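You operate a simulated robot arm through the tools that you are given. There is no shell and no other tool. Be economical: measure what you need, move in short steps, check, and stop when the job is done.

You are at the controls of a simulated robot arm. One attempt, no reset.

JOB
Close the teal inlet valve, vent the blue test pot and slide the teal cup under the drain outlet.
Fine: the cup from the rubber mat at the back; inlet closed before the orange vent rocker goes to Open; it stays open; the green drain valve stays closed. Set down upright: what you pick out.

Only the result counts: the job must be done as asked and must still hold three seconds after the hand-in. Knocking over, shifting, dropping, spilling or breaking anything else fails it.

ROBOT AND FRAMES
A 7-joint arm with a two-finger parallel gripper, fixed in place. Base frame: the origin is at the foot of the arm, x ahead of it, y to its left, z up; the work surface is at about z = 800. Readings come in mm, rad, newtons and seconds.
With the tool pointing down near the work surface it reaches from about 300 to 700 mm from the base axis. Its first joint turns from -1.152 to 1.152 rad. Payload 1.57 kg.
The tool frame sits at the grasp point between the pads (the TCP): z along the fingers, y along the line on which they close. The tips reach 30 mm beyond it. Largest opening 110 mm; finger width 24, thickness 12; the body of the gripper, 48 by 112 mm, starts 78 mm behind the TCP.
Orientation is that of the tool frame in the base frame, as a unit quaternion [w, x, y, z]. With the fingers straight down and closing along the base's y, the tool's x points along the base's -x, its y along +y and its z along -z.

CONTROLS
- The arm moves only by the tool servo_tool. Its argument "commands" is a list of rows, each an object of numbers (a shift or turn left out is 0, a gripper value left out holds the last): "wx", "wy", "wz": the turn, a rotation vector about the base's x, y, z in rad; "tx", "ty", "tz": the shift along the base's x, y, z in mm; "fingers": the finger opening in mm, from 0 to 110. In form: [{"wx": .., "wy": .., "wz": .., "tx": .., "ty": .., "tz": .., "fingers": ..}, ...]. A call has 1 to 10 rows; each row shifts and turns the commanded pose from where the row before left it. A row lasts 0.2 s, in which the tool goes at most 50 mm and 0.15 rad; a call with a longer step from one row to the next is refused whole, and so is a gripper value outside its range. Where a pose cannot be reached the arm comes as near as it can. A force on the tool above 60 N (or 10 N above the force at the start of the call, whichever is more), or a blocked arm, ends the call early, and 0.2 s more pass. The fingers move at their own pace (about 108 mm/s each) and stop on an object; they squeeze with about 40 N. The grip force told is the motor's: it shows also when the fingers shut on nothing. Time passes only in rows, and 0.2 s behind the last, so rows that do not move let the fingers close. The reply holds the time, the measured pose of the TCP, the force on the tool along the base axes, the opening and the grip force, in the units named above and with some noise, with the torque about the TCP (base axes, N m) and any sound that the robot's microphone picked up, and new pictures: "pictures" is both (left out), scene, wrist or none.
- Cameras (640 x 400 px; columns grow to the right, rows downward): "scene" is fixed at [165.2, -392.7, 1404.1]; the picture's right is [0.76, -0.65, 0.00], its down [-0.40, -0.47, -0.79] and it looks along [0.51, 0.60, -0.62] (base axes); focal length 272 px, centre (320, 200). "wrist" rides on the gripper at [70, 16, -141] in the tool frame; the picture's right is [-0.23, 0.97, 0.00], its down [-0.86, -0.20, -0.48] and it looks along [-0.47, -0.11, 0.88] (tool axes); focal length 222 px, centre (320, 200). There is no depth. A picture from a camera that has moved, and an enlarged one, comes with that camera's place and axes in the base frame and with its lens. The place of the scene camera against the robot may be out by one fixed shift of up to 12 mm in any direction.
- enlarge(camera, box): a new picture of the part [left, top, right, bottom] of that camera's present view, enlarged. The clock stands still meanwhile.
- close_job(): hands the job in; it is judged then, once.

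Go step by step. Nothing tells you positions but the pictures and the camera data: compare them with the known pose of the tool, close in by small moves and look again before you grip or let go. Unless the task says otherwise, let go and move clear before handing in, and close with one line.

The tools are called after "Call:" as a command line: name --argument value ..., lists and objects as JSON in quotes. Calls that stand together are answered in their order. servo_tool: Moves the arm, as the interface text tells. Its arguments: {"type":"object","properties":{"commands":{"type":"array","items":{"type":"object","properties":{"wx":{"type":"number"},"wy":{"type":"number"},"wz":{"type":"number"},"tx":{"type":"number"},"ty":{"type":"number"},"tz":{"type":"number"},"fingers":{"type":"number"}}}},"pictures":{"type":"string","enum":["both","scene","wrist","none"]}},"required":["commands"]} The other tools are called the same way: enlarge (camera, box) takes an enlarged picture of a part of a camera's view; close_job () hands the job in.

At the start:

```text
time_s: 0.0
tool_pos: [356.6, 3.2, 1213.9]
tool_rot: [0.0, 0.0, 1.0, -0.001]
force: [0.4, -0.7, 0.0]
wrist_torque: [0.03, -0.01, -0.03]
finger_gap: 110.3
grip_force: 0.1
```

scene: 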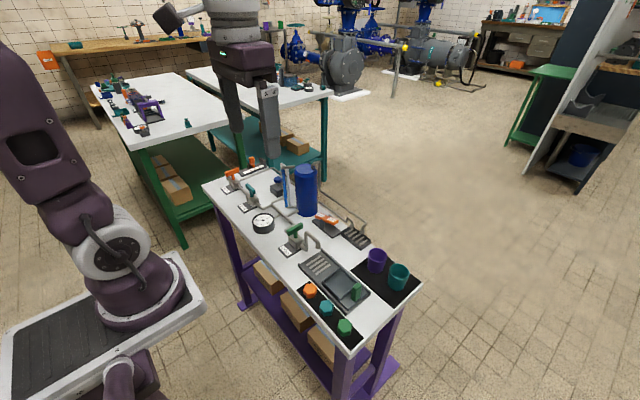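
wrist: 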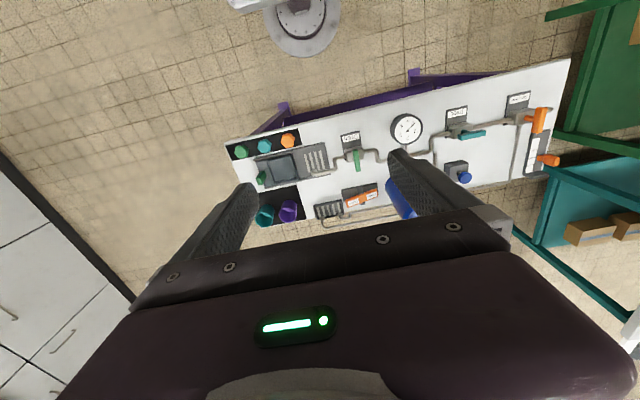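

I see a bench with valves, a pot, and cups on the back mat. I'll enlarge the views to identify each item.

Call:
enlarge --camera "scene" --box '[200, 150, 320, 225]'

Call:
enlarge --camera "scene" --box '[270, 200, 430, 300]'

Call:
enlarge --camera "wrist" --box '[220, 100, 400, 230]'

Call:
enlarge --camera "wrist" --box '[380, 60, 580, 220]'

```text
5.33 times, centred on (260, 188) of scene
camera zoom: at [165.2, -392.7, 1404.1], right [0.76, -0.65, 0.0], down [-0.4, -0.47, -0.79], along [0.51, 0.6, -0.62], focal length 1452 px, centre (640, 267)
```

zoom: 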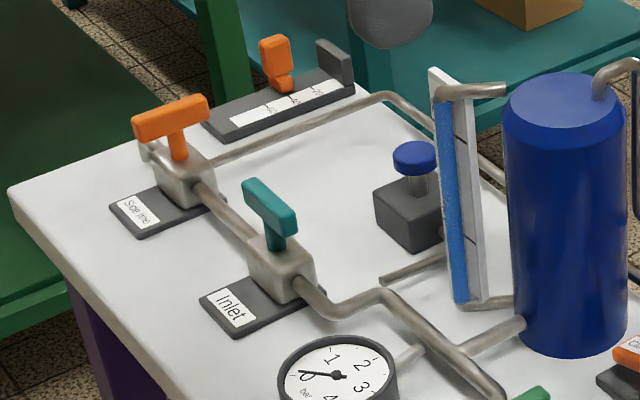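

```text
4.00 times, centred on (350, 250) of scene
camera zoom: at [165.2, -392.7, 1404.1], right [0.76, -0.65, 0.0], down [-0.4, -0.47, -0.79], along [0.51, 0.6, -0.62], focal length 1089 px, centre (200, 0)
```

zoom: 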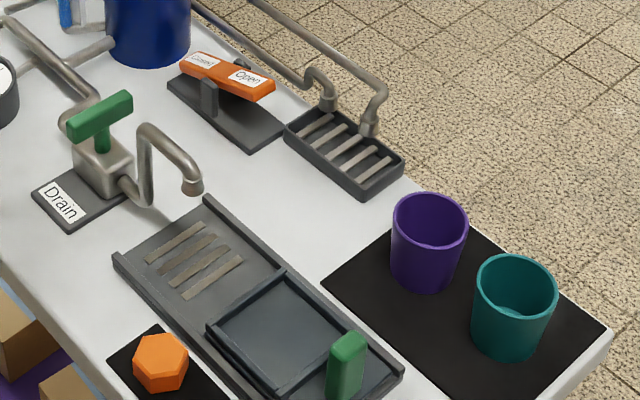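

```text
3.08 times, centred on (310, 165) of wrist
camera zoom: at [287.5, 20.6, 1355.1], right [0.23, 0.97, 0.0], down [0.86, -0.2, 0.48], along [0.47, -0.11, -0.88], focal length 684 px, centre (351, 308)
```

zoom: 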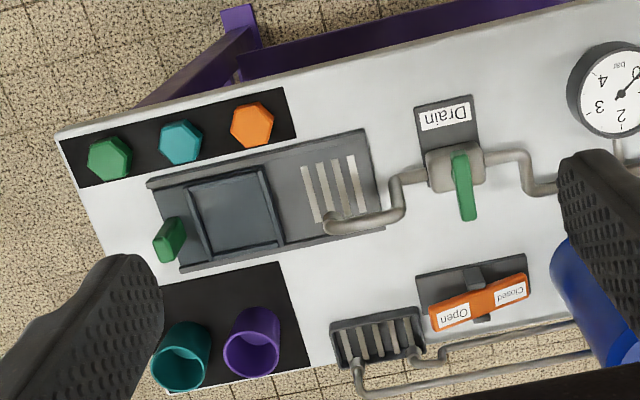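

```text
2.50 times, centred on (480, 140) of wrist
camera zoom: at [287.5, 20.6, 1355.1], right [0.23, 0.97, 0.0], down [0.86, -0.2, 0.48], along [0.47, -0.11, -0.88], focal length 555 px, centre (-80, 350)
```

zoom: 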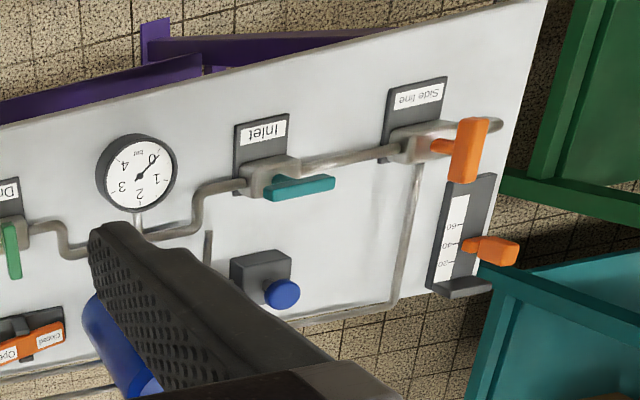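

The inlet handle lies along its pipe (open), near (467, 310), and the drain handle lies across its pipe (closed). I'll go above the inlet while turning the tool so the fingers close along x.

Call:
servo_tool --commands '[{"tx": 11, "ty": 30, "tz": -15, "wz": 0.15}, {"tx": 11, "ty": 30, "tz": -15, "wz": 0.15}, {"tx": 11, "ty": 30, "tz": -15, "wz": 0.15}, {"tx": 11, "ty": 30, "tz": -15, "wz": 0.15}, {"tx": 11, "ty": 30, "tz": -15, "wz": 0.15}, {"tx": 11, "ty": 30, "tz": -15, "wz": 0.15}, {"tx": 11, "ty": 30, "tz": -15, "wz": 0.15}, {"tx": 11, "ty": 30, "tz": -15, "wz": 0.15}, {"tx": 11, "ty": 30, "tz": -15, "wz": 0.15}, {"tx": 11, "ty": 30, "tz": -15, "wz": 0.15}]'

Call:
servo_tool --commands '[{"tz": -20, "wz": 0.07}, {"tz": -20}, {"tz": -20}]'

```text
time_s: 2.2
tool_pos: [467.0, 302.6, 1065.1]
tool_rot: [-0.001, -0.683, 0.731, 0.0]
force: [0.1, -0.1, -0.1]
wrist_torque: [-0.03, 0.0, 0.02]
finger_gap: 110.0
grip_force: 0.0
camera wrist: at [446.7, 235.5, 1205.7], right [-0.96, 0.29, 0.0], down [0.26, 0.84, 0.48], along [0.14, 0.46, -0.88], focal length 222 px, centre (320, 200)
```

scene: 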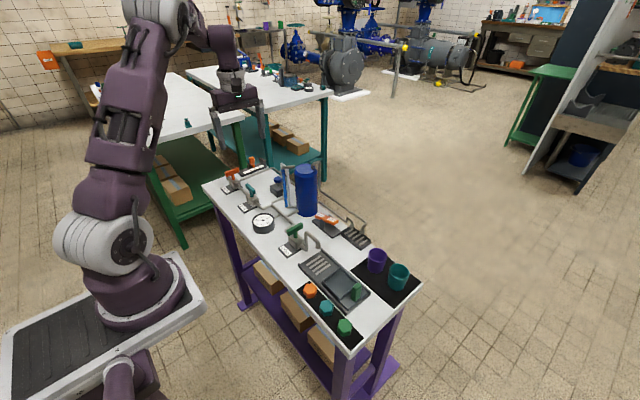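
wrist: 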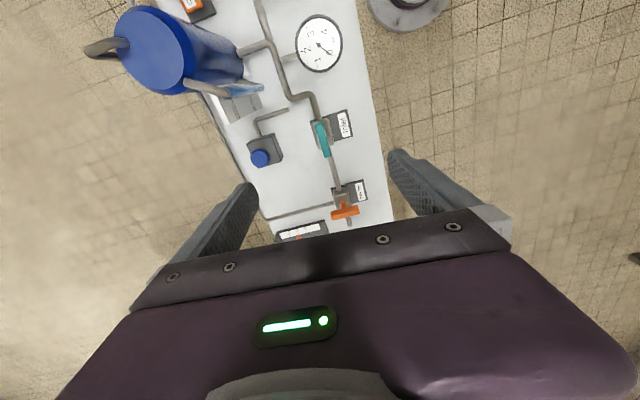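

```text
time_s: 3.0
tool_pos: [466.1, 303.9, 1004.5]
tool_rot: [0.0, -0.707, 0.708, 0.0]
force: [-0.4, -0.3, 0.0]
wrist_torque: [0.01, -0.06, 0.01]
finger_gap: 110.1
grip_force: 0.1
camera wrist: at [450.5, 234.4, 1144.7], right [-0.97, 0.23, 0.0], down [0.2, 0.85, 0.48], along [0.11, 0.47, -0.88], focal length 222 px, centre (320, 200)
```

scene: 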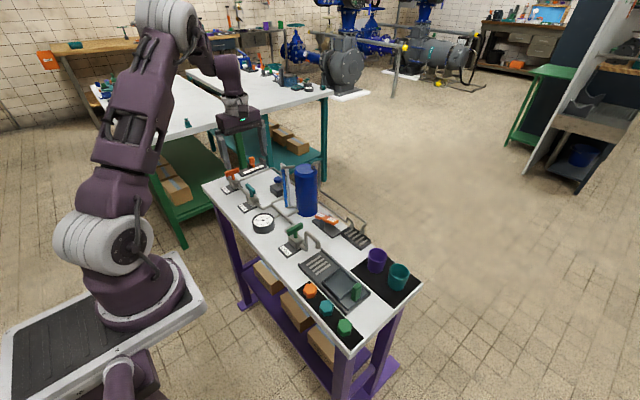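
wrist: 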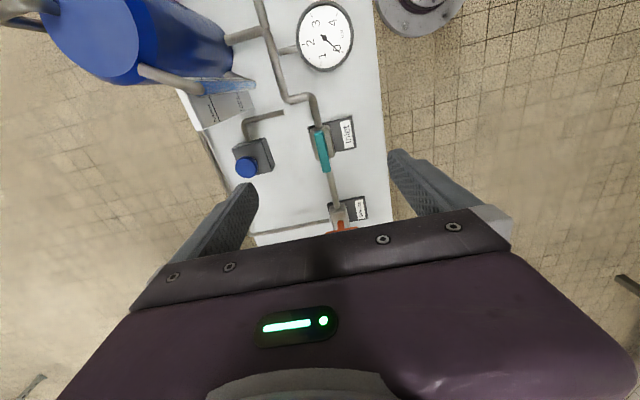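

Call:
enlarge --camera "wrist" --box '[240, 80, 400, 240]'

Call:
enlarge --camera "scene" --box '[210, 150, 290, 220]'

```text
2.50 times, centred on (320, 160) of wrist
camera zoom: at [450.5, 234.4, 1144.7], right [-0.97, 0.23, 0.0], down [0.2, 0.85, 0.48], along [0.11, 0.47, -0.88], focal length 555 px, centre (320, 300)
```

zoom: 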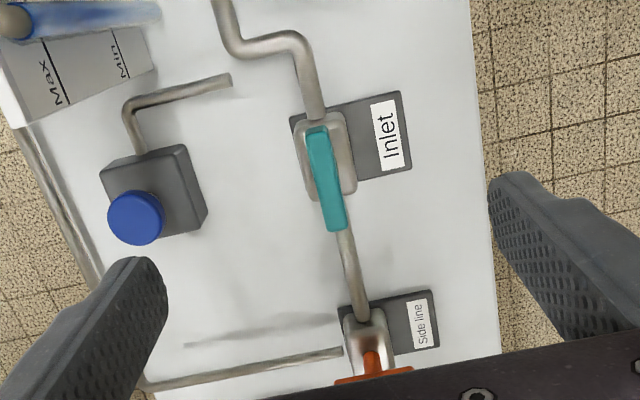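

```text
5.71 times, centred on (250, 185) of scene
camera zoom: at [165.2, -392.7, 1404.1], right [0.76, -0.65, 0.0], down [-0.4, -0.47, -0.79], along [0.51, 0.6, -0.62], focal length 1556 px, centre (720, 286)
```

zoom: 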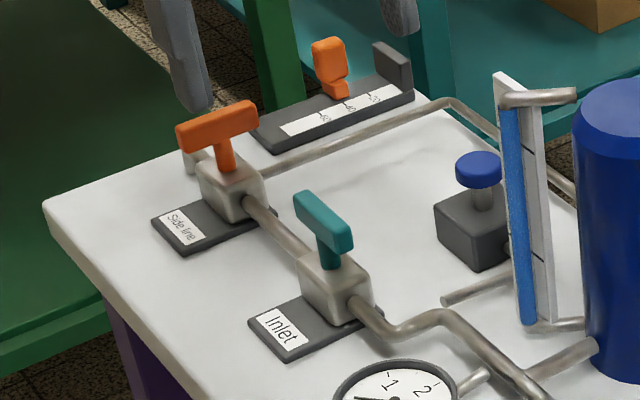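

The teal bar's top is at about (465, 314, 875), lying along y, about 50 mm long. I'll lower to just above it and check.

Call:
servo_tool --commands '[{"ty": 9.6, "tz": -30, "fingers": 60}, {"tz": -30}, {"tz": -30}, {}]'

Call:
enlarge --camera "scene" --box '[210, 150, 290, 220]'

```text
time_s: 4.0
tool_pos: [466.3, 315.0, 915.3]
tool_rot: [0.0, -0.706, 0.708, -0.001]
force: [0.2, 0.6, -0.2]
wrist_torque: [-0.01, -0.04, 0.0]
finger_gap: 59.9
grip_force: 0.0
camera wrist: at [450.3, 244.9, 1055.0], right [-0.97, 0.23, 0.0], down [0.2, 0.85, 0.48], along [0.11, 0.47, -0.88], focal length 222 px, centre (320, 200)
```

scene: 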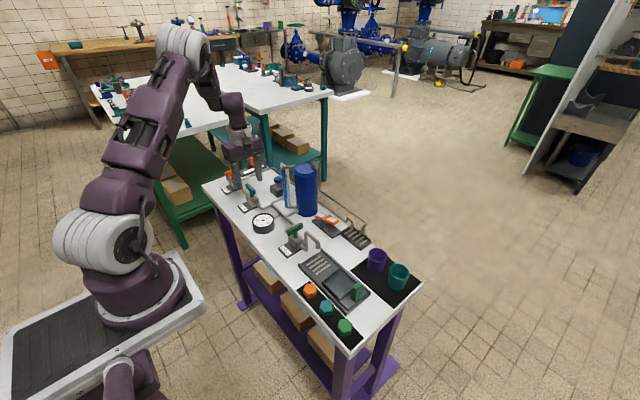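
wrist: 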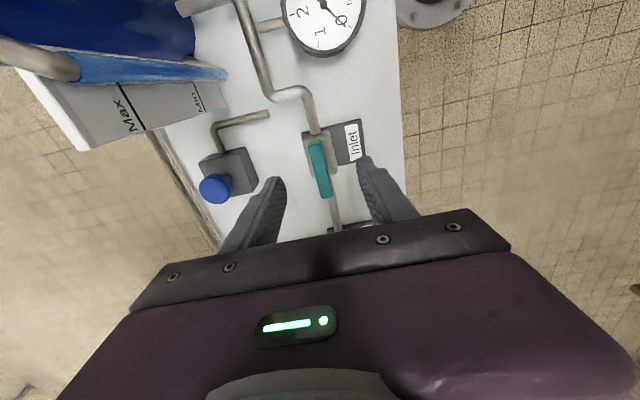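

```text
5.71 times, centred on (250, 185) of scene
camera zoom: at [165.2, -392.7, 1404.1], right [0.76, -0.65, 0.0], down [-0.4, -0.47, -0.79], along [0.51, 0.6, -0.62], focal length 1556 px, centre (720, 286)
```

zoom: 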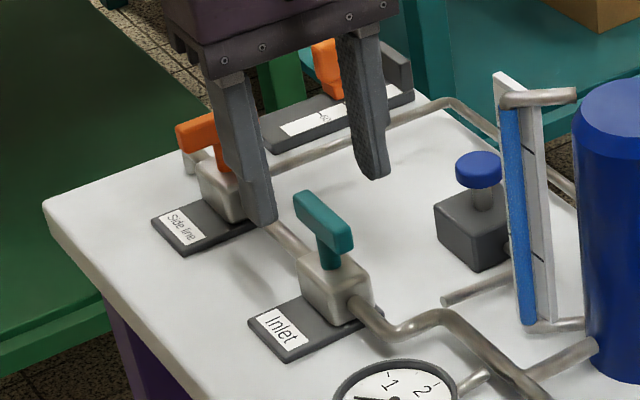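

Call:
servo_tool --commands '[{"tz": -22}, {"tz": -20}, {}]'

Call:
enlarge --camera "scene" --box '[210, 150, 290, 220]'

```text
time_s: 4.8
tool_pos: [466.2, 314.5, 873.1]
tool_rot: [0.001, -0.706, 0.708, 0.0]
force: [-0.1, 0.1, 0.3]
wrist_torque: [0.03, 0.02, 0.01]
finger_gap: 60.1
grip_force: 0.1
camera wrist: at [450.2, 245.1, 1013.1], right [-0.97, 0.23, 0.0], down [0.2, 0.85, 0.48], along [0.11, 0.47, -0.88], focal length 222 px, centre (320, 200)
```

scene: 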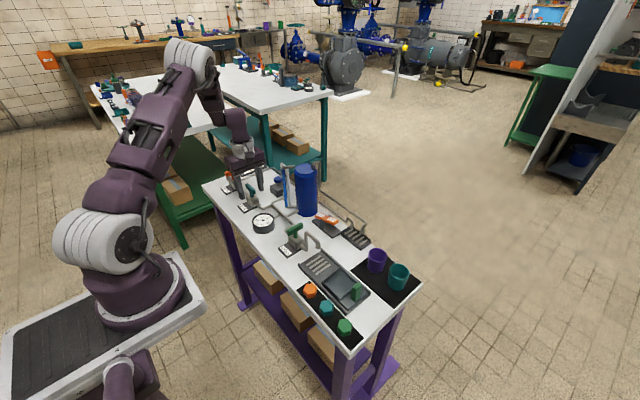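
wrist: 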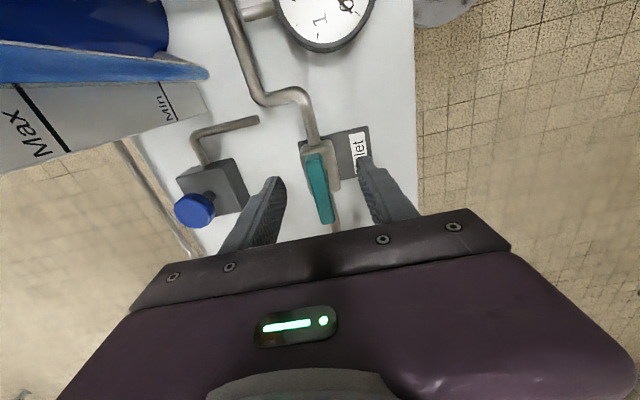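

```text
5.71 times, centred on (250, 185) of scene
camera zoom: at [165.2, -392.7, 1404.1], right [0.76, -0.65, 0.0], down [-0.4, -0.47, -0.79], along [0.51, 0.6, -0.62], focal length 1556 px, centre (720, 286)
```

zoom: 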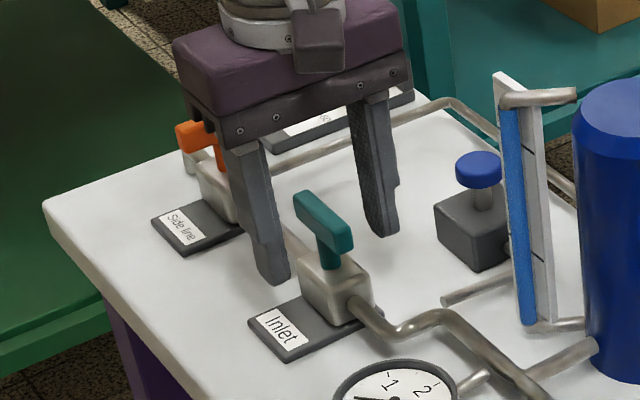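

Bar sits between the fingers. I'll close on it, raised slightly for clearance from the valve body.

Call:
servo_tool --commands '[{"tz": 4, "fingers": 30}, {"fingers": 0}, {}, {}]'

Call:
enlarge --camera "scene" --box '[210, 150, 290, 220]'

```text
time_s: 5.8
tool_pos: [464.5, 314.9, 876.4]
tool_rot: [-0.001, -0.706, 0.708, 0.001]
force: [-15.1, -1.2, -1.8]
wrist_torque: [0.23, -0.13, 0.03]
finger_gap: 11.9
grip_force: 29.6
camera wrist: at [449.8, 245.2, 1017.0], right [-0.97, 0.23, 0.0], down [0.2, 0.86, 0.48], along [0.11, 0.47, -0.88], focal length 222 px, centre (320, 200)
```

scene: 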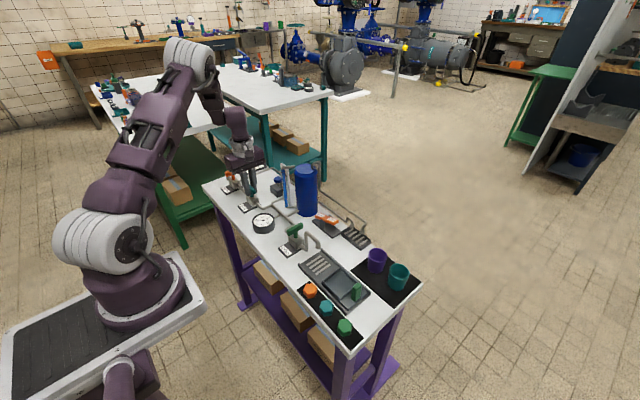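
wrist: 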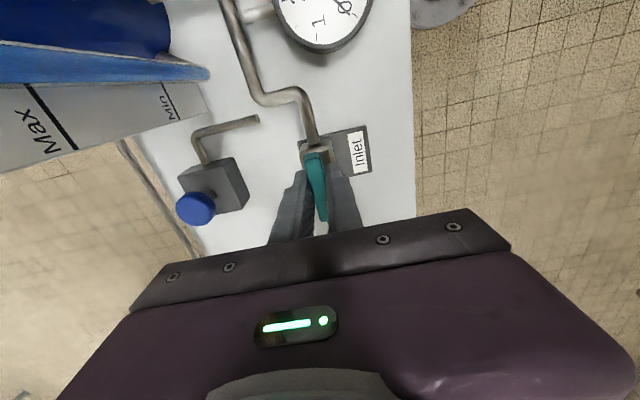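

```text
5.71 times, centred on (250, 185) of scene
camera zoom: at [164.8, -392.7, 1404.2], right [0.76, -0.65, 0.0], down [-0.4, -0.47, -0.79], along [0.51, 0.6, -0.62], focal length 1556 px, centre (720, 286)
```

zoom: 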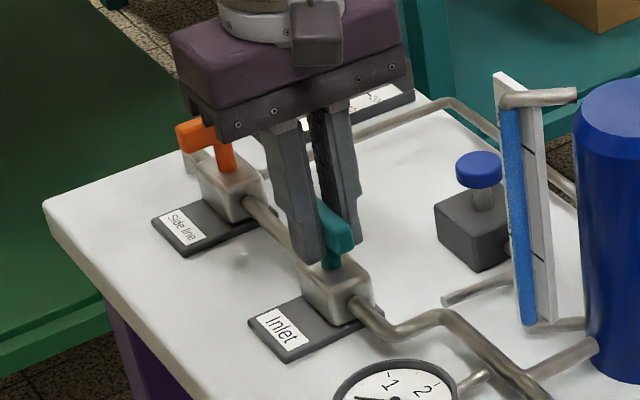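

Call:
enlarge --camera "wrist" --box '[260, 120, 380, 240]'

Call:
enlarge --camera "scene" --box '[235, 165, 275, 200]'

```text
3.33 times, centred on (320, 180) of wrist
camera zoom: at [449.8, 245.2, 1017.0], right [-0.97, 0.23, 0.0], down [0.2, 0.86, 0.48], along [0.11, 0.47, -0.88], focal length 740 px, centre (320, 267)
```

zoom: 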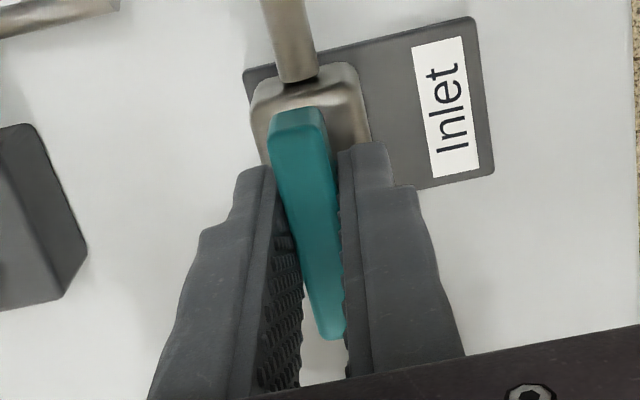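

```text
11.43 times, centred on (255, 182) of scene
camera zoom: at [164.8, -392.7, 1404.2], right [0.76, -0.65, 0.0], down [-0.4, -0.47, -0.79], along [0.51, 0.6, -0.62], focal length 3112 px, centre (1063, 400)
```

zoom: 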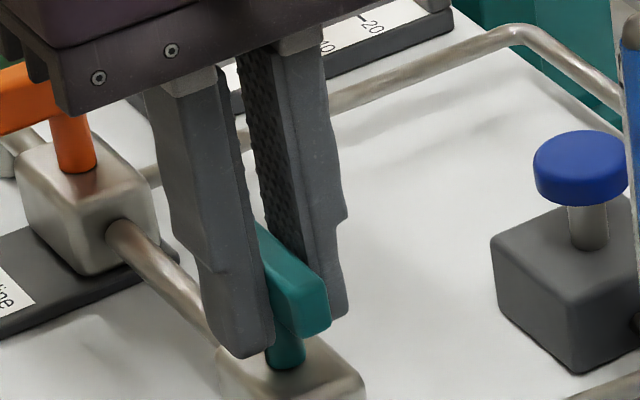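

Gripped across the bar (12 mm). I'll nudge to relieve the side force and try a small turn to feel which way the valve moves.

Call:
servo_tool --commands '[{"tx": -1.5}, {"wz": -0.08}, {"wz": -0.08}]' --pictures "wrist"

```text
time_s: 6.6
tool_pos: [464.9, 314.9, 876.6]
tool_rot: [0.0, -0.647, 0.762, 0.0]
force: [-4.7, 5.6, -19.4]
wrist_torque: [0.62, -0.08, 0.0]
finger_gap: 12.1
grip_force: 28.7
camera wrist: at [438.5, 248.6, 1017.0], right [-0.92, 0.38, 0.0], down [0.34, 0.81, 0.48], along [0.18, 0.44, -0.88], focal length 222 px, centre (320, 200)
```

wrist: 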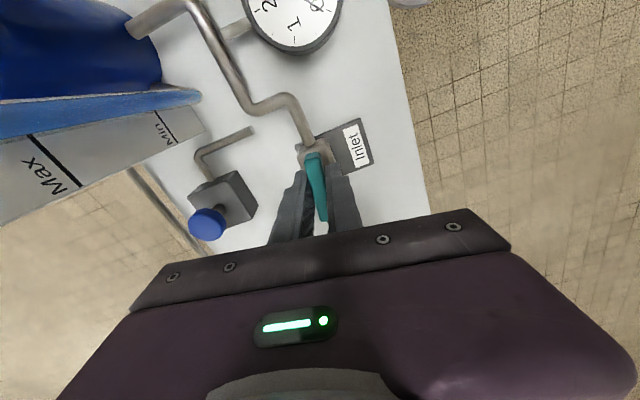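

It turns freely in this direction, so I continue in steps.

Call:
servo_tool --commands '[{"wz": -0.1}, {"wz": -0.1}, {"wz": -0.1}, {"wz": -0.1}]' --pictures "wrist"

```text
time_s: 7.6
tool_pos: [464.3, 314.9, 877.4]
tool_rot: [0.0, -0.483, 0.875, -0.001]
force: [-7.7, 9.2, -16.5]
wrist_torque: [-0.35, 0.07, -0.04]
finger_gap: 12.1
grip_force: 29.2
camera wrist: at [414.7, 264.5, 1017.4], right [-0.7, 0.71, 0.0], down [0.62, 0.62, 0.48], along [0.34, 0.34, -0.88], focal length 222 px, centre (320, 200)
```

wrist: 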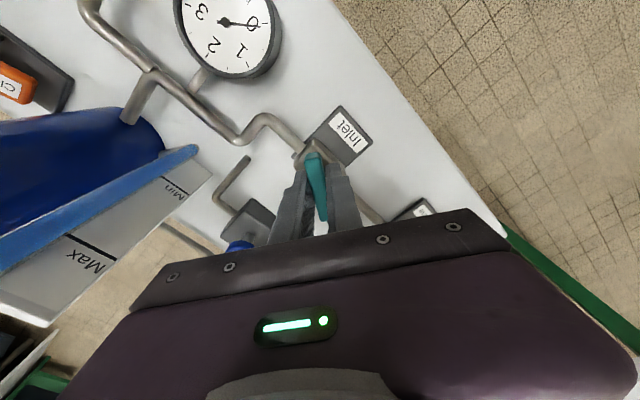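

Call:
servo_tool --commands '[{"wz": -0.1}, {"wz": -0.1}, {"wz": -0.1}, {"wz": -0.1}]' --pictures "none"

Call:
servo_tool --commands '[{"wz": -0.1}, {"wz": -0.1}, {"wz": -0.1}, {"wz": -0.1}]'

```text
time_s: 8.6
tool_pos: [465.9, 315.4, 876.9]
tool_rot: [0.0, -0.299, 0.954, 0.0]
force: [-13.6, 6.0, -3.0]
wrist_torque: [0.43, -0.29, 0.01]
finger_gap: 11.9
grip_force: 29.5
```

```text
time_s: 9.6
tool_pos: [465.2, 315.1, 876.6]
tool_rot: [0.0, -0.104, 0.995, 0.001]
force: [-15.1, 13.7, 0.3]
wrist_torque: [0.14, -0.41, 0.02]
finger_gap: 11.9
grip_force: 29.1
camera wrist: at [393.8, 316.3, 1017.5], right [0.02, 1.0, 0.0], down [0.88, -0.02, 0.48], along [0.48, -0.01, -0.88], focal length 222 px, centre (320, 200)
```

scene: 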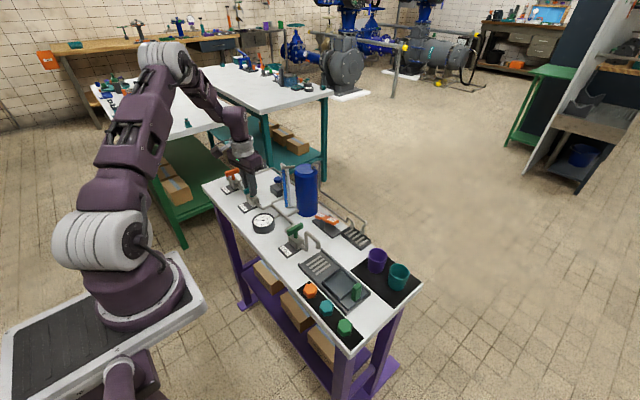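
wrist: 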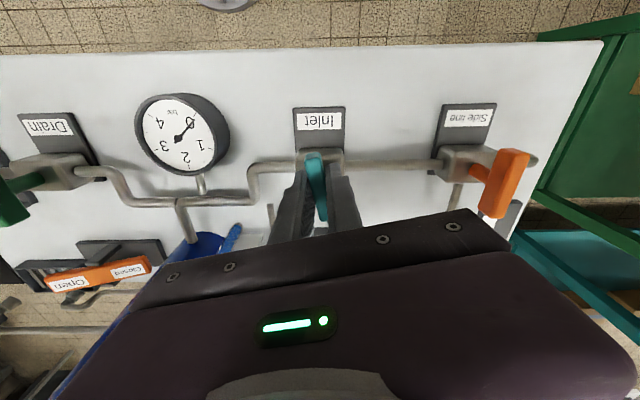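

Nearly across. I'll finish to the end stop.

Call:
servo_tool --commands '[{"wz": -0.1}, {"wz": -0.11}, {"wz": -0.04}]'

Call:
enlarge --camera "wrist" --box '[260, 90, 380, 240]'

```text
time_s: 10.4
tool_pos: [465.7, 315.1, 876.9]
tool_rot: [0.001, 0.021, 1.0, 0.001]
force: [-8.5, 22.6, -1.2]
wrist_torque: [0.03, -0.33, 0.89]
finger_gap: 12.7
grip_force: 29.7
camera wrist: at [396.1, 333.9, 1017.4], right [0.27, 0.96, 0.0], down [0.85, -0.23, 0.48], along [0.46, -0.13, -0.88], focal length 222 px, centre (320, 200)
```

scene: 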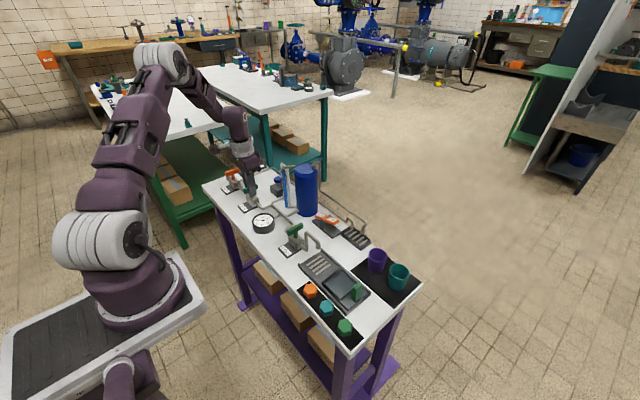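
wrist: 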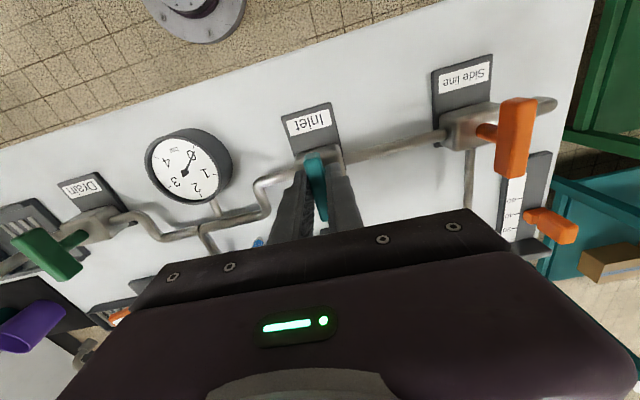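

```text
2.67 times, centred on (320, 165) of wrist
camera zoom: at [396.1, 333.9, 1017.4], right [0.27, 0.96, 0.0], down [0.85, -0.23, 0.48], along [0.46, -0.13, -0.88], focal length 592 px, centre (320, 293)
```

zoom: 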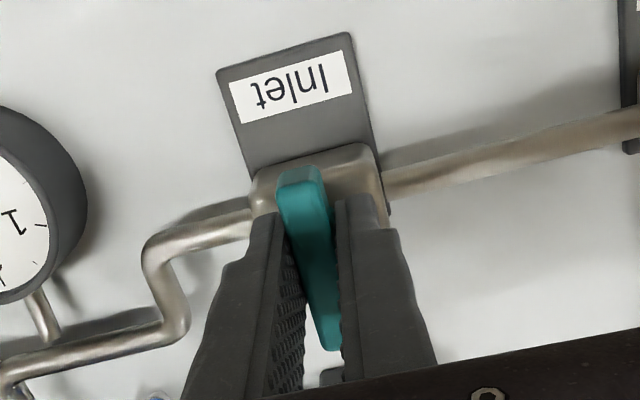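

It has reached its stop (torque 0.9 N m) and the handle is across the pipe. I'll release, lift, and verify.

Call:
servo_tool --commands '[{"wz": 0.04, "fingers": 50}, {}, {}, {"tz": 40}, {"tz": 45}, {"tz": 45}]'

Call:
enlarge --camera "scene" --box '[210, 150, 290, 220]'

Call:
enlarge --camera "scene" --box '[280, 180, 380, 250]'

```text
time_s: 11.8
tool_pos: [465.1, 312.4, 1005.9]
tool_rot: [0.001, 0.0, 1.0, 0.0]
force: [0.4, -0.1, 1.0]
wrist_torque: [-0.01, -0.01, 0.02]
finger_gap: 50.1
grip_force: 0.0
camera wrist: at [396.2, 329.6, 1147.1], right [0.23, 0.97, 0.0], down [0.85, -0.2, 0.48], along [0.47, -0.11, -0.88], focal length 222 px, centre (320, 200)
```

scene: 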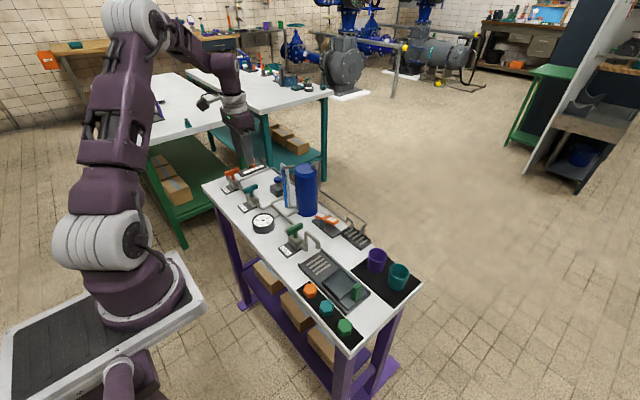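
wrist: 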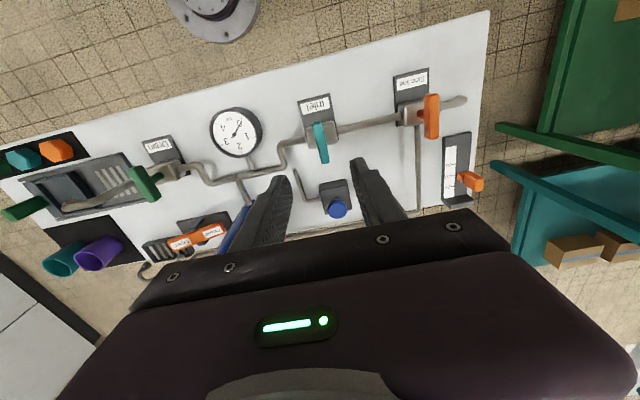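

```text
5.71 times, centred on (250, 185) of scene
camera zoom: at [165.2, -392.7, 1404.1], right [0.76, -0.65, 0.0], down [-0.4, -0.47, -0.79], along [0.51, 0.6, -0.62], focal length 1556 px, centre (720, 286)
```

zoom: 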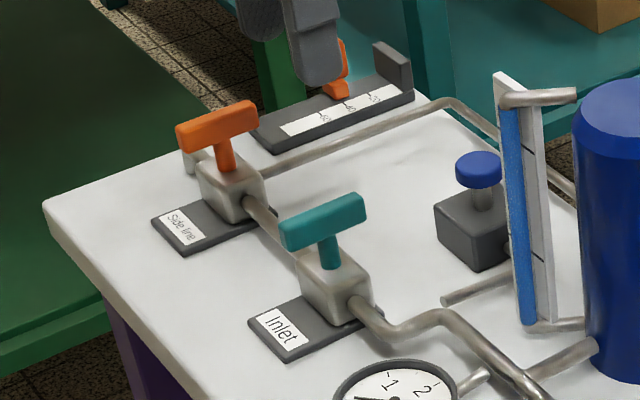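

```text
5.71 times, centred on (330, 215) of scene
camera zoom: at [165.2, -392.7, 1404.1], right [0.76, -0.65, 0.0], down [-0.4, -0.47, -0.79], along [0.51, 0.6, -0.62], focal length 1556 px, centre (263, 114)
```

zoom: 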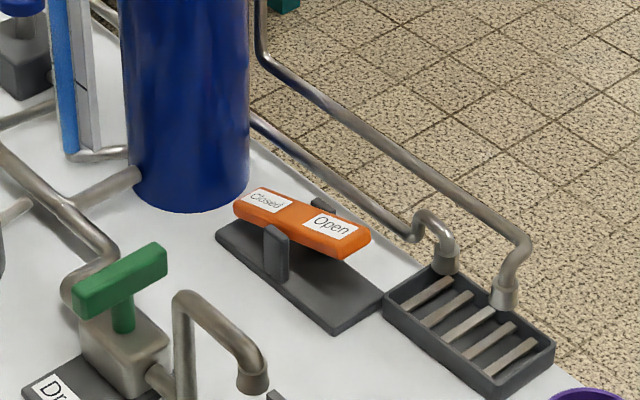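

Inlet is closed. The rocker's Open end is raised near (587, 40, 845), so I'll go above it by way of the clear front with the fingers shut.

Call:
servo_tool --commands '[{"ty": -40, "fingers": 0}, {"ty": -48}, {"ty": -48}, {"ty": -48}, {"ty": -48}, {"ty": -41.4}, {"tx": 41}, {"tx": 40}, {"tx": 40}, {}]' --pictures "none"

Call:
servo_tool --commands '[{"tz": -35}, {"tz": -35}, {"tz": -25}, {}]'

Call:
enlarge --camera "scene" --box '[280, 160, 400, 250]'

```text
time_s: 14.0
tool_pos: [586.4, 39.8, 1007.3]
tool_rot: [0.0, -0.001, 1.0, 0.0]
force: [-0.4, -0.5, 0.4]
wrist_torque: [0.01, -0.01, -0.02]
finger_gap: 0.0
grip_force: 21.0
```

```text
time_s: 15.0
tool_pos: [585.4, 39.7, 911.9]
tool_rot: [0.0, 0.0, 1.0, -0.001]
force: [-0.3, 0.4, -0.1]
wrist_torque: [0.01, 0.01, 0.0]
finger_gap: 0.0
grip_force: 20.9
camera wrist: at [516.6, 56.0, 1052.2], right [0.23, 0.97, 0.0], down [0.85, -0.2, 0.48], along [0.47, -0.11, -0.88], focal length 222 px, centre (320, 200)
```

scene: 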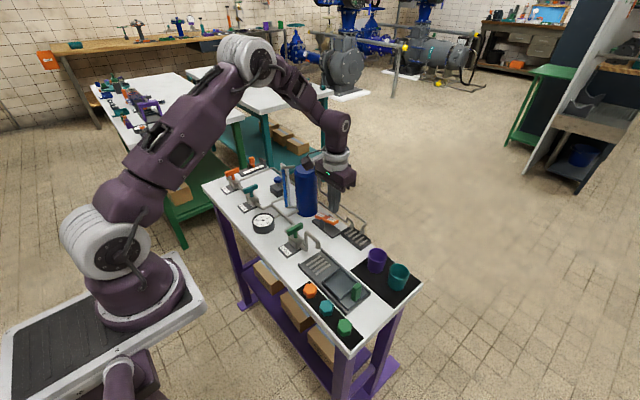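
wrist: 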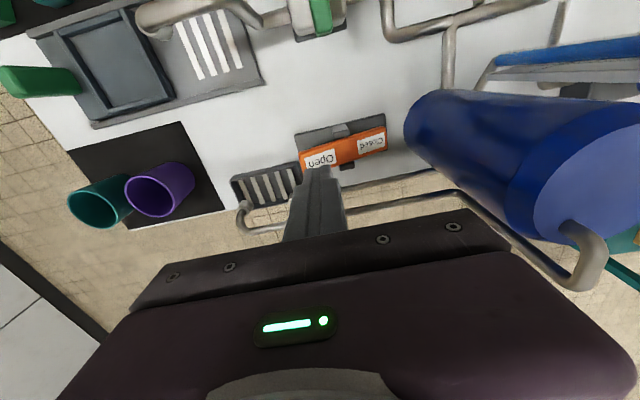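

```text
4.44 times, centred on (340, 205) of scene
camera zoom: at [165.2, -392.7, 1404.1], right [0.76, -0.65, 0.0], down [-0.4, -0.47, -0.79], along [0.51, 0.6, -0.62], focal length 1210 px, centre (231, 178)
```

zoom: 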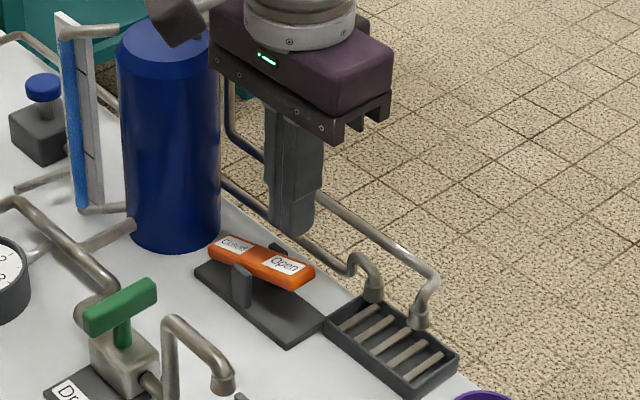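

Call:
servo_tool --commands '[{"tx": -2, "ty": -4, "tz": -15}, {"tz": -12}, {"tz": -6}, {"tz": -6}, {"tz": -5}]'

Call:
enlarge --camera "scene" --box '[280, 160, 400, 250]'

```text
time_s: 16.2
tool_pos: [584.5, 35.5, 866.6]
tool_rot: [0.0, 0.0, 1.0, 0.0]
force: [-0.5, -2.4, 1.3]
wrist_torque: [-0.03, 0.0, 0.04]
finger_gap: 0.0
grip_force: 21.5
camera wrist: at [515.9, 52.4, 1007.7], right [0.23, 0.97, 0.0], down [0.85, -0.2, 0.48], along [0.47, -0.11, -0.88], focal length 222 px, centre (320, 200)
```

scene: 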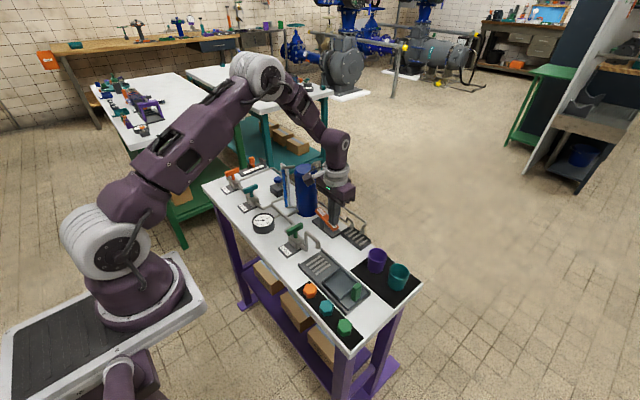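
wrist: 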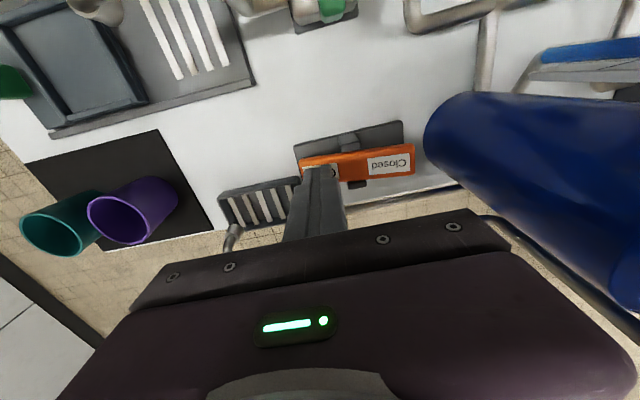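

```text
4.44 times, centred on (340, 205) of scene
camera zoom: at [165.1, -392.8, 1404.1], right [0.76, -0.65, 0.0], down [-0.4, -0.47, -0.79], along [0.51, 0.6, -0.62], focal length 1210 px, centre (231, 178)
```

zoom: 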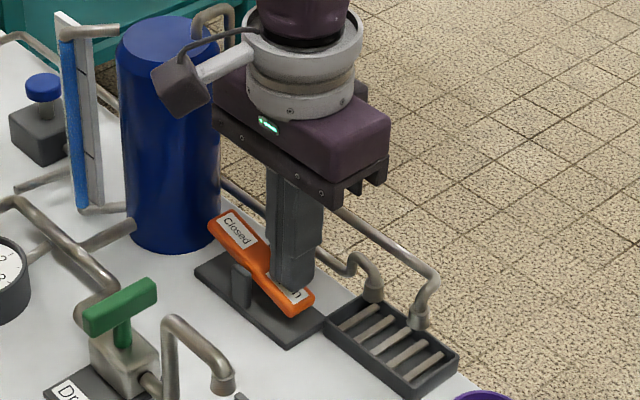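

The rocker has tipped over; I'll push gently on to its stop.

Call:
servo_tool --commands '[{"tz": -3}, {"tz": -3}, {}]' --pictures "none"

```text
time_s: 16.9
tool_pos: [583.8, 36.2, 867.0]
tool_rot: [0.001, 0.001, 1.0, 0.0]
force: [-11.5, -1.1, 20.4]
wrist_torque: [0.13, 0.39, 0.15]
finger_gap: 0.0
grip_force: 21.6
stopped in row 3: the force on the tool passed its limit at 65 N (the readings are from after the stop); the commanded pose is now the measured one
```

It's at the stop. I lift away and look at the rocker and the cup area.

Call:
servo_tool --commands '[{"tz": 20}, {"tz": 40}, {"tz": 45}, {"tz": 45}, {"ty": -45, "tx": -20}, {"ty": -45, "tx": -20}, {"ty": -10, "tx": -20}]'

Call:
enlarge --camera "scene" --box '[280, 180, 360, 240]'

Call:
enlarge --camera "scene" --box '[290, 230, 430, 330]'

Call:
enlarge --camera "wrist" --box '[120, 40, 440, 240]'

```text
time_s: 18.5
tool_pos: [523.4, -64.2, 1015.2]
tool_rot: [0.003, 0.0, 1.0, 0.0]
force: [-0.7, 0.6, 0.5]
wrist_torque: [0.02, 0.01, 0.0]
finger_gap: 0.0
grip_force: 21.1
camera wrist: at [454.4, -48.0, 1155.3], right [0.23, 0.97, 0.0], down [0.85, -0.2, 0.48], along [0.47, -0.11, -0.88], focal length 222 px, centre (320, 200)
```

scene: 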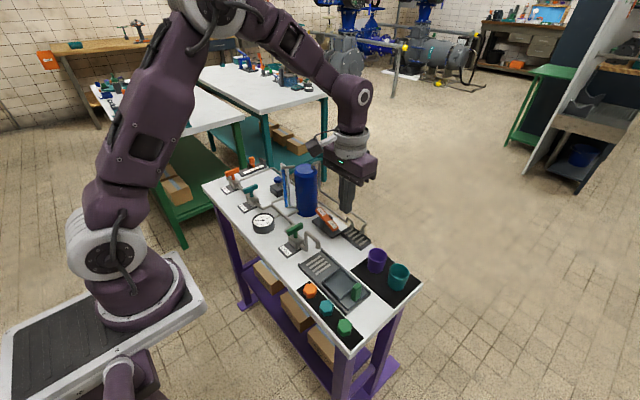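
wrist: 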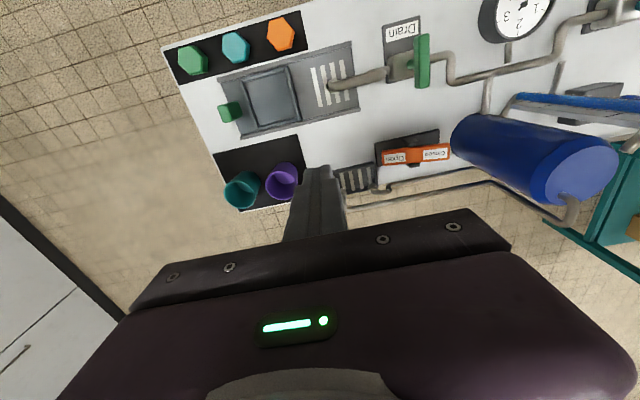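

```text
6.67 times, centred on (320, 210) of scene
camera zoom: at [165.2, -392.7, 1404.1], right [0.76, -0.65, 0.0], down [-0.4, -0.47, -0.79], along [0.51, 0.6, -0.62], focal length 1816 px, centre (320, 133)
```

zoom: 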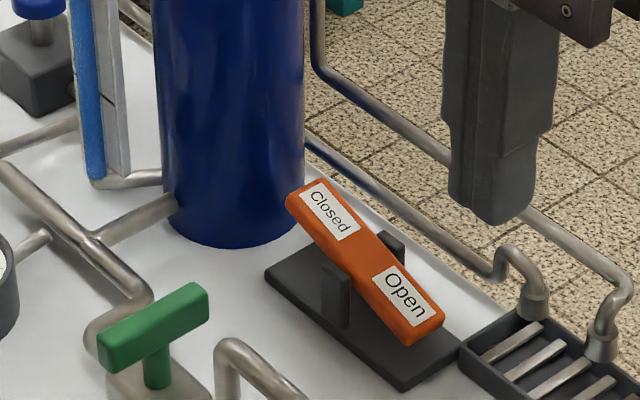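

```text
4.00 times, centred on (360, 280) of scene
camera zoom: at [165.2, -392.7, 1404.1], right [0.76, -0.65, 0.0], down [-0.4, -0.47, -0.79], along [0.51, 0.6, -0.62], focal length 1089 px, centre (160, -120)
```

zoom: 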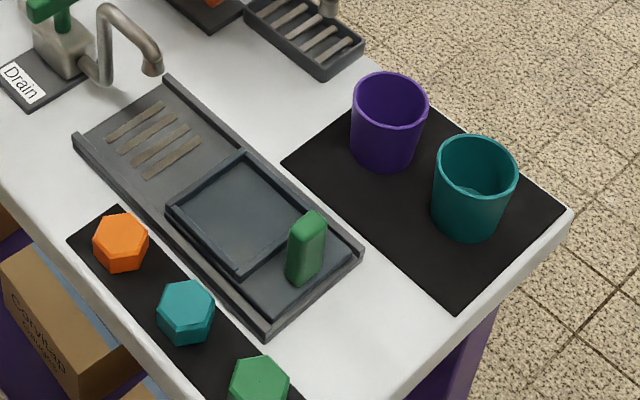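

```text
2.00 times, centred on (280, 140) of wrist
camera zoom: at [454.4, -48.0, 1155.3], right [0.23, 0.97, 0.0], down [0.85, -0.2, 0.48], along [0.47, -0.11, -0.88], focal length 444 px, centre (400, 320)
```

zoom: 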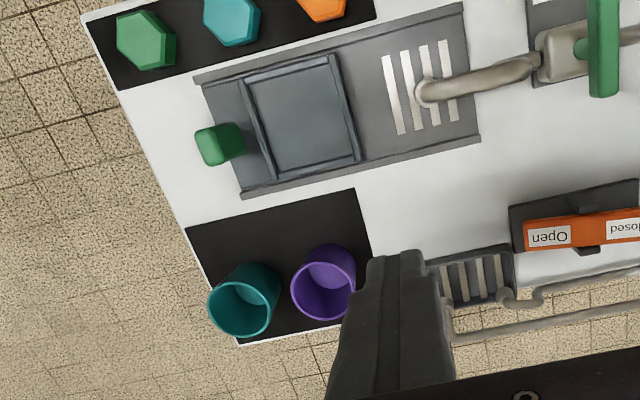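

Rocker is at Open. The teal cup is near (578, -203), about 55 mm wide with its rim at about 848. The purple cup is only about 12 mm away in y, so I'll grip along x. The carriage dish is near (466, -121) and the outlet near (467, -34, 875).

Call:
servo_tool --commands '[{"tx": 5.5, "ty": -13.9, "tz": -6, "wz": 0.15, "fingers": 100}, {"tx": 5.5, "ty": -13.9, "tz": -6, "wz": 0.15}, {"tx": 5.5, "ty": -13.9, "tz": -6, "wz": 0.15}, {"tx": 5.5, "ty": -13.9, "tz": -6, "wz": 0.15}, {"tx": 5.5, "ty": -13.9, "tz": -6, "wz": 0.15}, {"tx": 5.5, "ty": -13.9, "tz": -6, "wz": 0.15}, {"tx": 5.5, "ty": -13.9, "tz": -6, "wz": 0.15}, {"tx": 5.5, "ty": -13.9, "tz": -6, "wz": 0.15}, {"tx": 5.5, "ty": -13.9, "tz": -6, "wz": 0.15}, {"tx": 5.5, "ty": -13.9, "tz": -6, "wz": 0.15}]' --pictures "none"

Call:
servo_tool --commands '[{"wz": 0.07}, {}]'

Call:
enlarge --camera "wrist" --box '[200, 60, 440, 240]'

Call:
enlarge --camera "scene" --box '[330, 210, 450, 310]'

```text
time_s: 20.7
tool_pos: [578.9, -202.2, 953.6]
tool_rot: [0.001, -0.682, 0.732, 0.001]
force: [0.2, 0.4, 0.4]
wrist_torque: [0.0, 0.01, 0.0]
finger_gap: 99.9
grip_force: 0.1
```

```text
time_s: 21.3
tool_pos: [579.0, -203.2, 955.0]
tool_rot: [0.001, -0.707, 0.707, 0.001]
force: [0.4, 0.3, -0.7]
wrist_torque: [-0.02, 0.02, -0.01]
finger_gap: 99.9
grip_force: 0.2
camera wrist: at [564.8, -272.8, 1094.6], right [-0.97, 0.23, 0.0], down [0.2, 0.85, 0.48], along [0.11, 0.47, -0.88], focal length 222 px, centre (320, 200)
```

scene: 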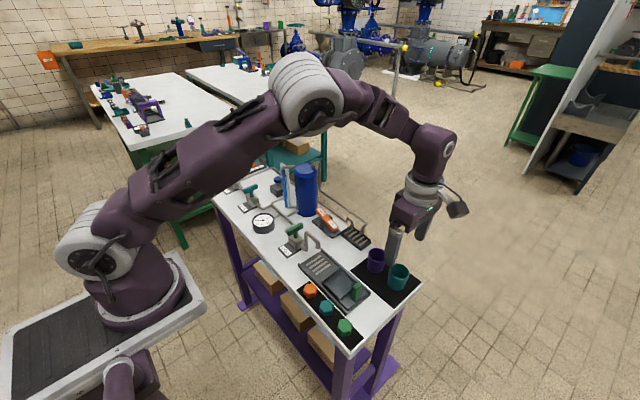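
wrist: 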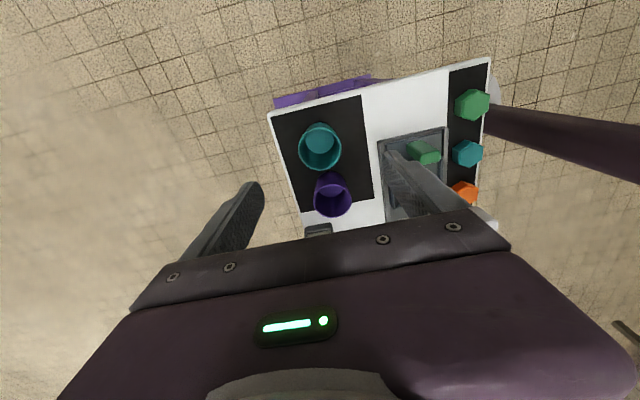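

```text
2.22 times, centred on (320, 150) of wrist
camera zoom: at [564.8, -272.8, 1094.6], right [-0.97, 0.23, 0.0], down [0.2, 0.85, 0.48], along [0.11, 0.47, -0.88], focal length 494 px, centre (320, 311)
```

zoom: 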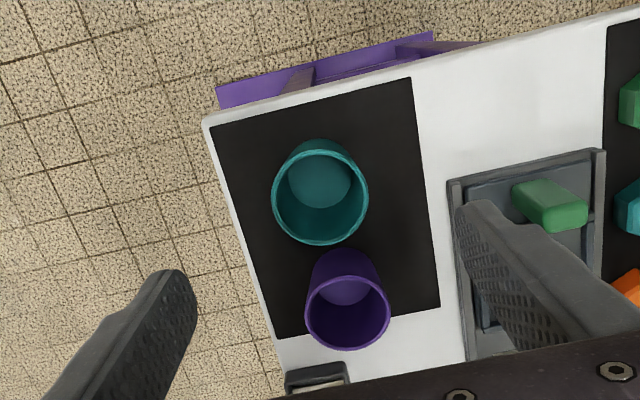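

```text
4.00 times, centred on (390, 260) of scene
camera zoom: at [165.2, -392.7, 1404.1], right [0.76, -0.65, 0.0], down [-0.4, -0.47, -0.79], along [0.51, 0.6, -0.62], focal length 1089 px, centre (40, -40)
```

zoom: 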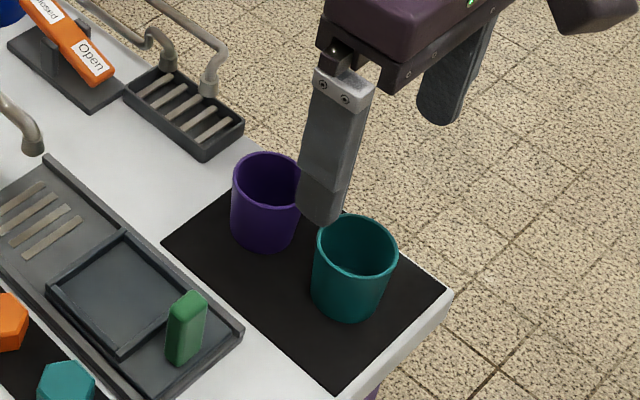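

Cup centre refined to (581.5, -204). I'll lower around it.

Call:
servo_tool --commands '[{"tx": 2.5, "ty": -1, "tz": -30, "fingers": 90}, {"tz": -30}, {"tz": -25}, {}]'

Call:
enlarge --camera "scene" --box '[330, 210, 450, 310]'

Call:
enlarge --camera "wrist" --box '[200, 60, 440, 240]'

```text
time_s: 22.3
tool_pos: [583.8, -203.5, 869.6]
tool_rot: [0.001, -0.707, 0.707, 0.001]
force: [0.3, 0.2, -0.4]
wrist_torque: [0.03, 0.01, 0.03]
finger_gap: 89.9
grip_force: 0.1
camera wrist: at [567.8, -273.5, 1009.3], right [-0.97, 0.23, 0.0], down [0.2, 0.85, 0.48], along [0.11, 0.47, -0.88], focal length 222 px, centre (320, 200)
```

scene: 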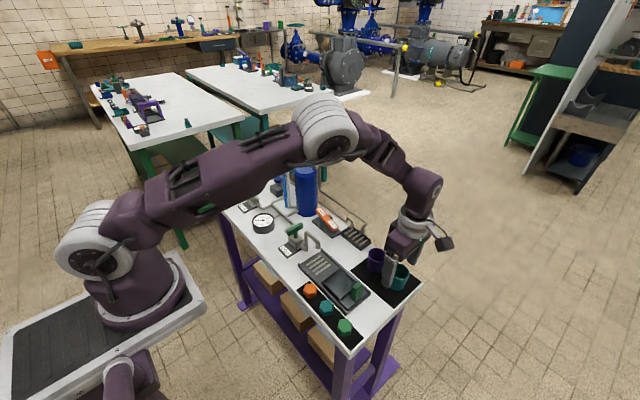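
wrist: 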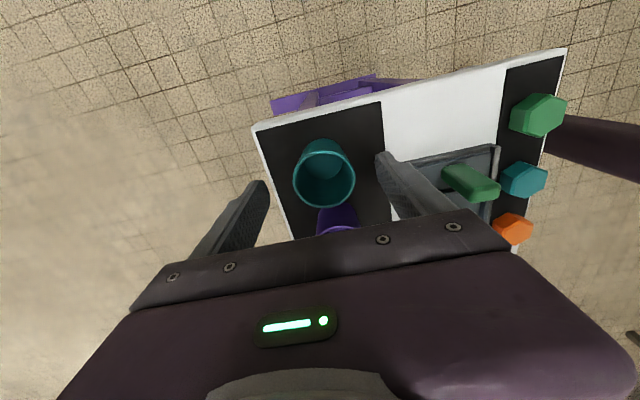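

```text
4.00 times, centred on (390, 260) of scene
camera zoom: at [165.2, -392.7, 1404.1], right [0.76, -0.65, 0.0], down [-0.4, -0.47, -0.79], along [0.51, 0.6, -0.62], focal length 1089 px, centre (40, -40)
```

zoom: 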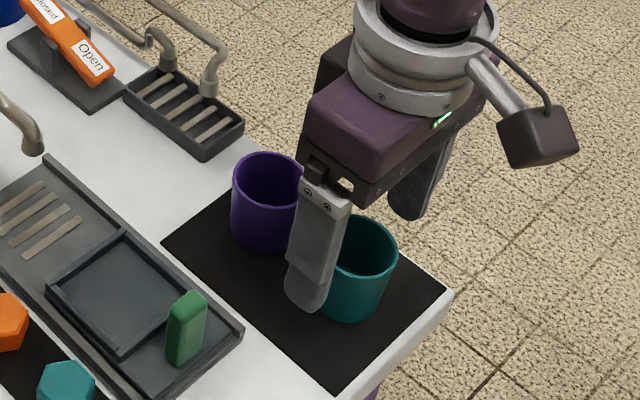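

```text
2.22 times, centred on (320, 150) of wrist
camera zoom: at [567.8, -273.5, 1009.3], right [-0.97, 0.23, 0.0], down [0.2, 0.85, 0.48], along [0.11, 0.47, -0.88], focal length 494 px, centre (320, 311)
```

zoom: 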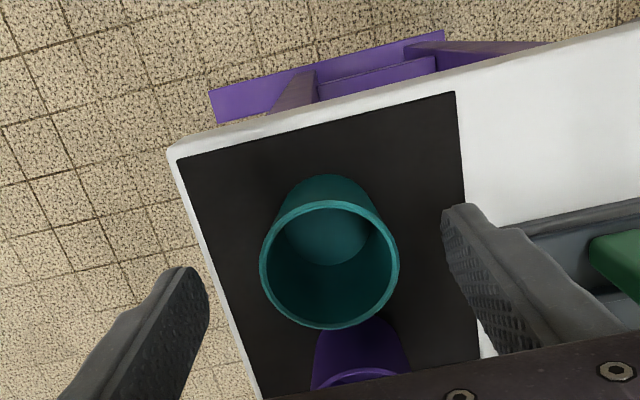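

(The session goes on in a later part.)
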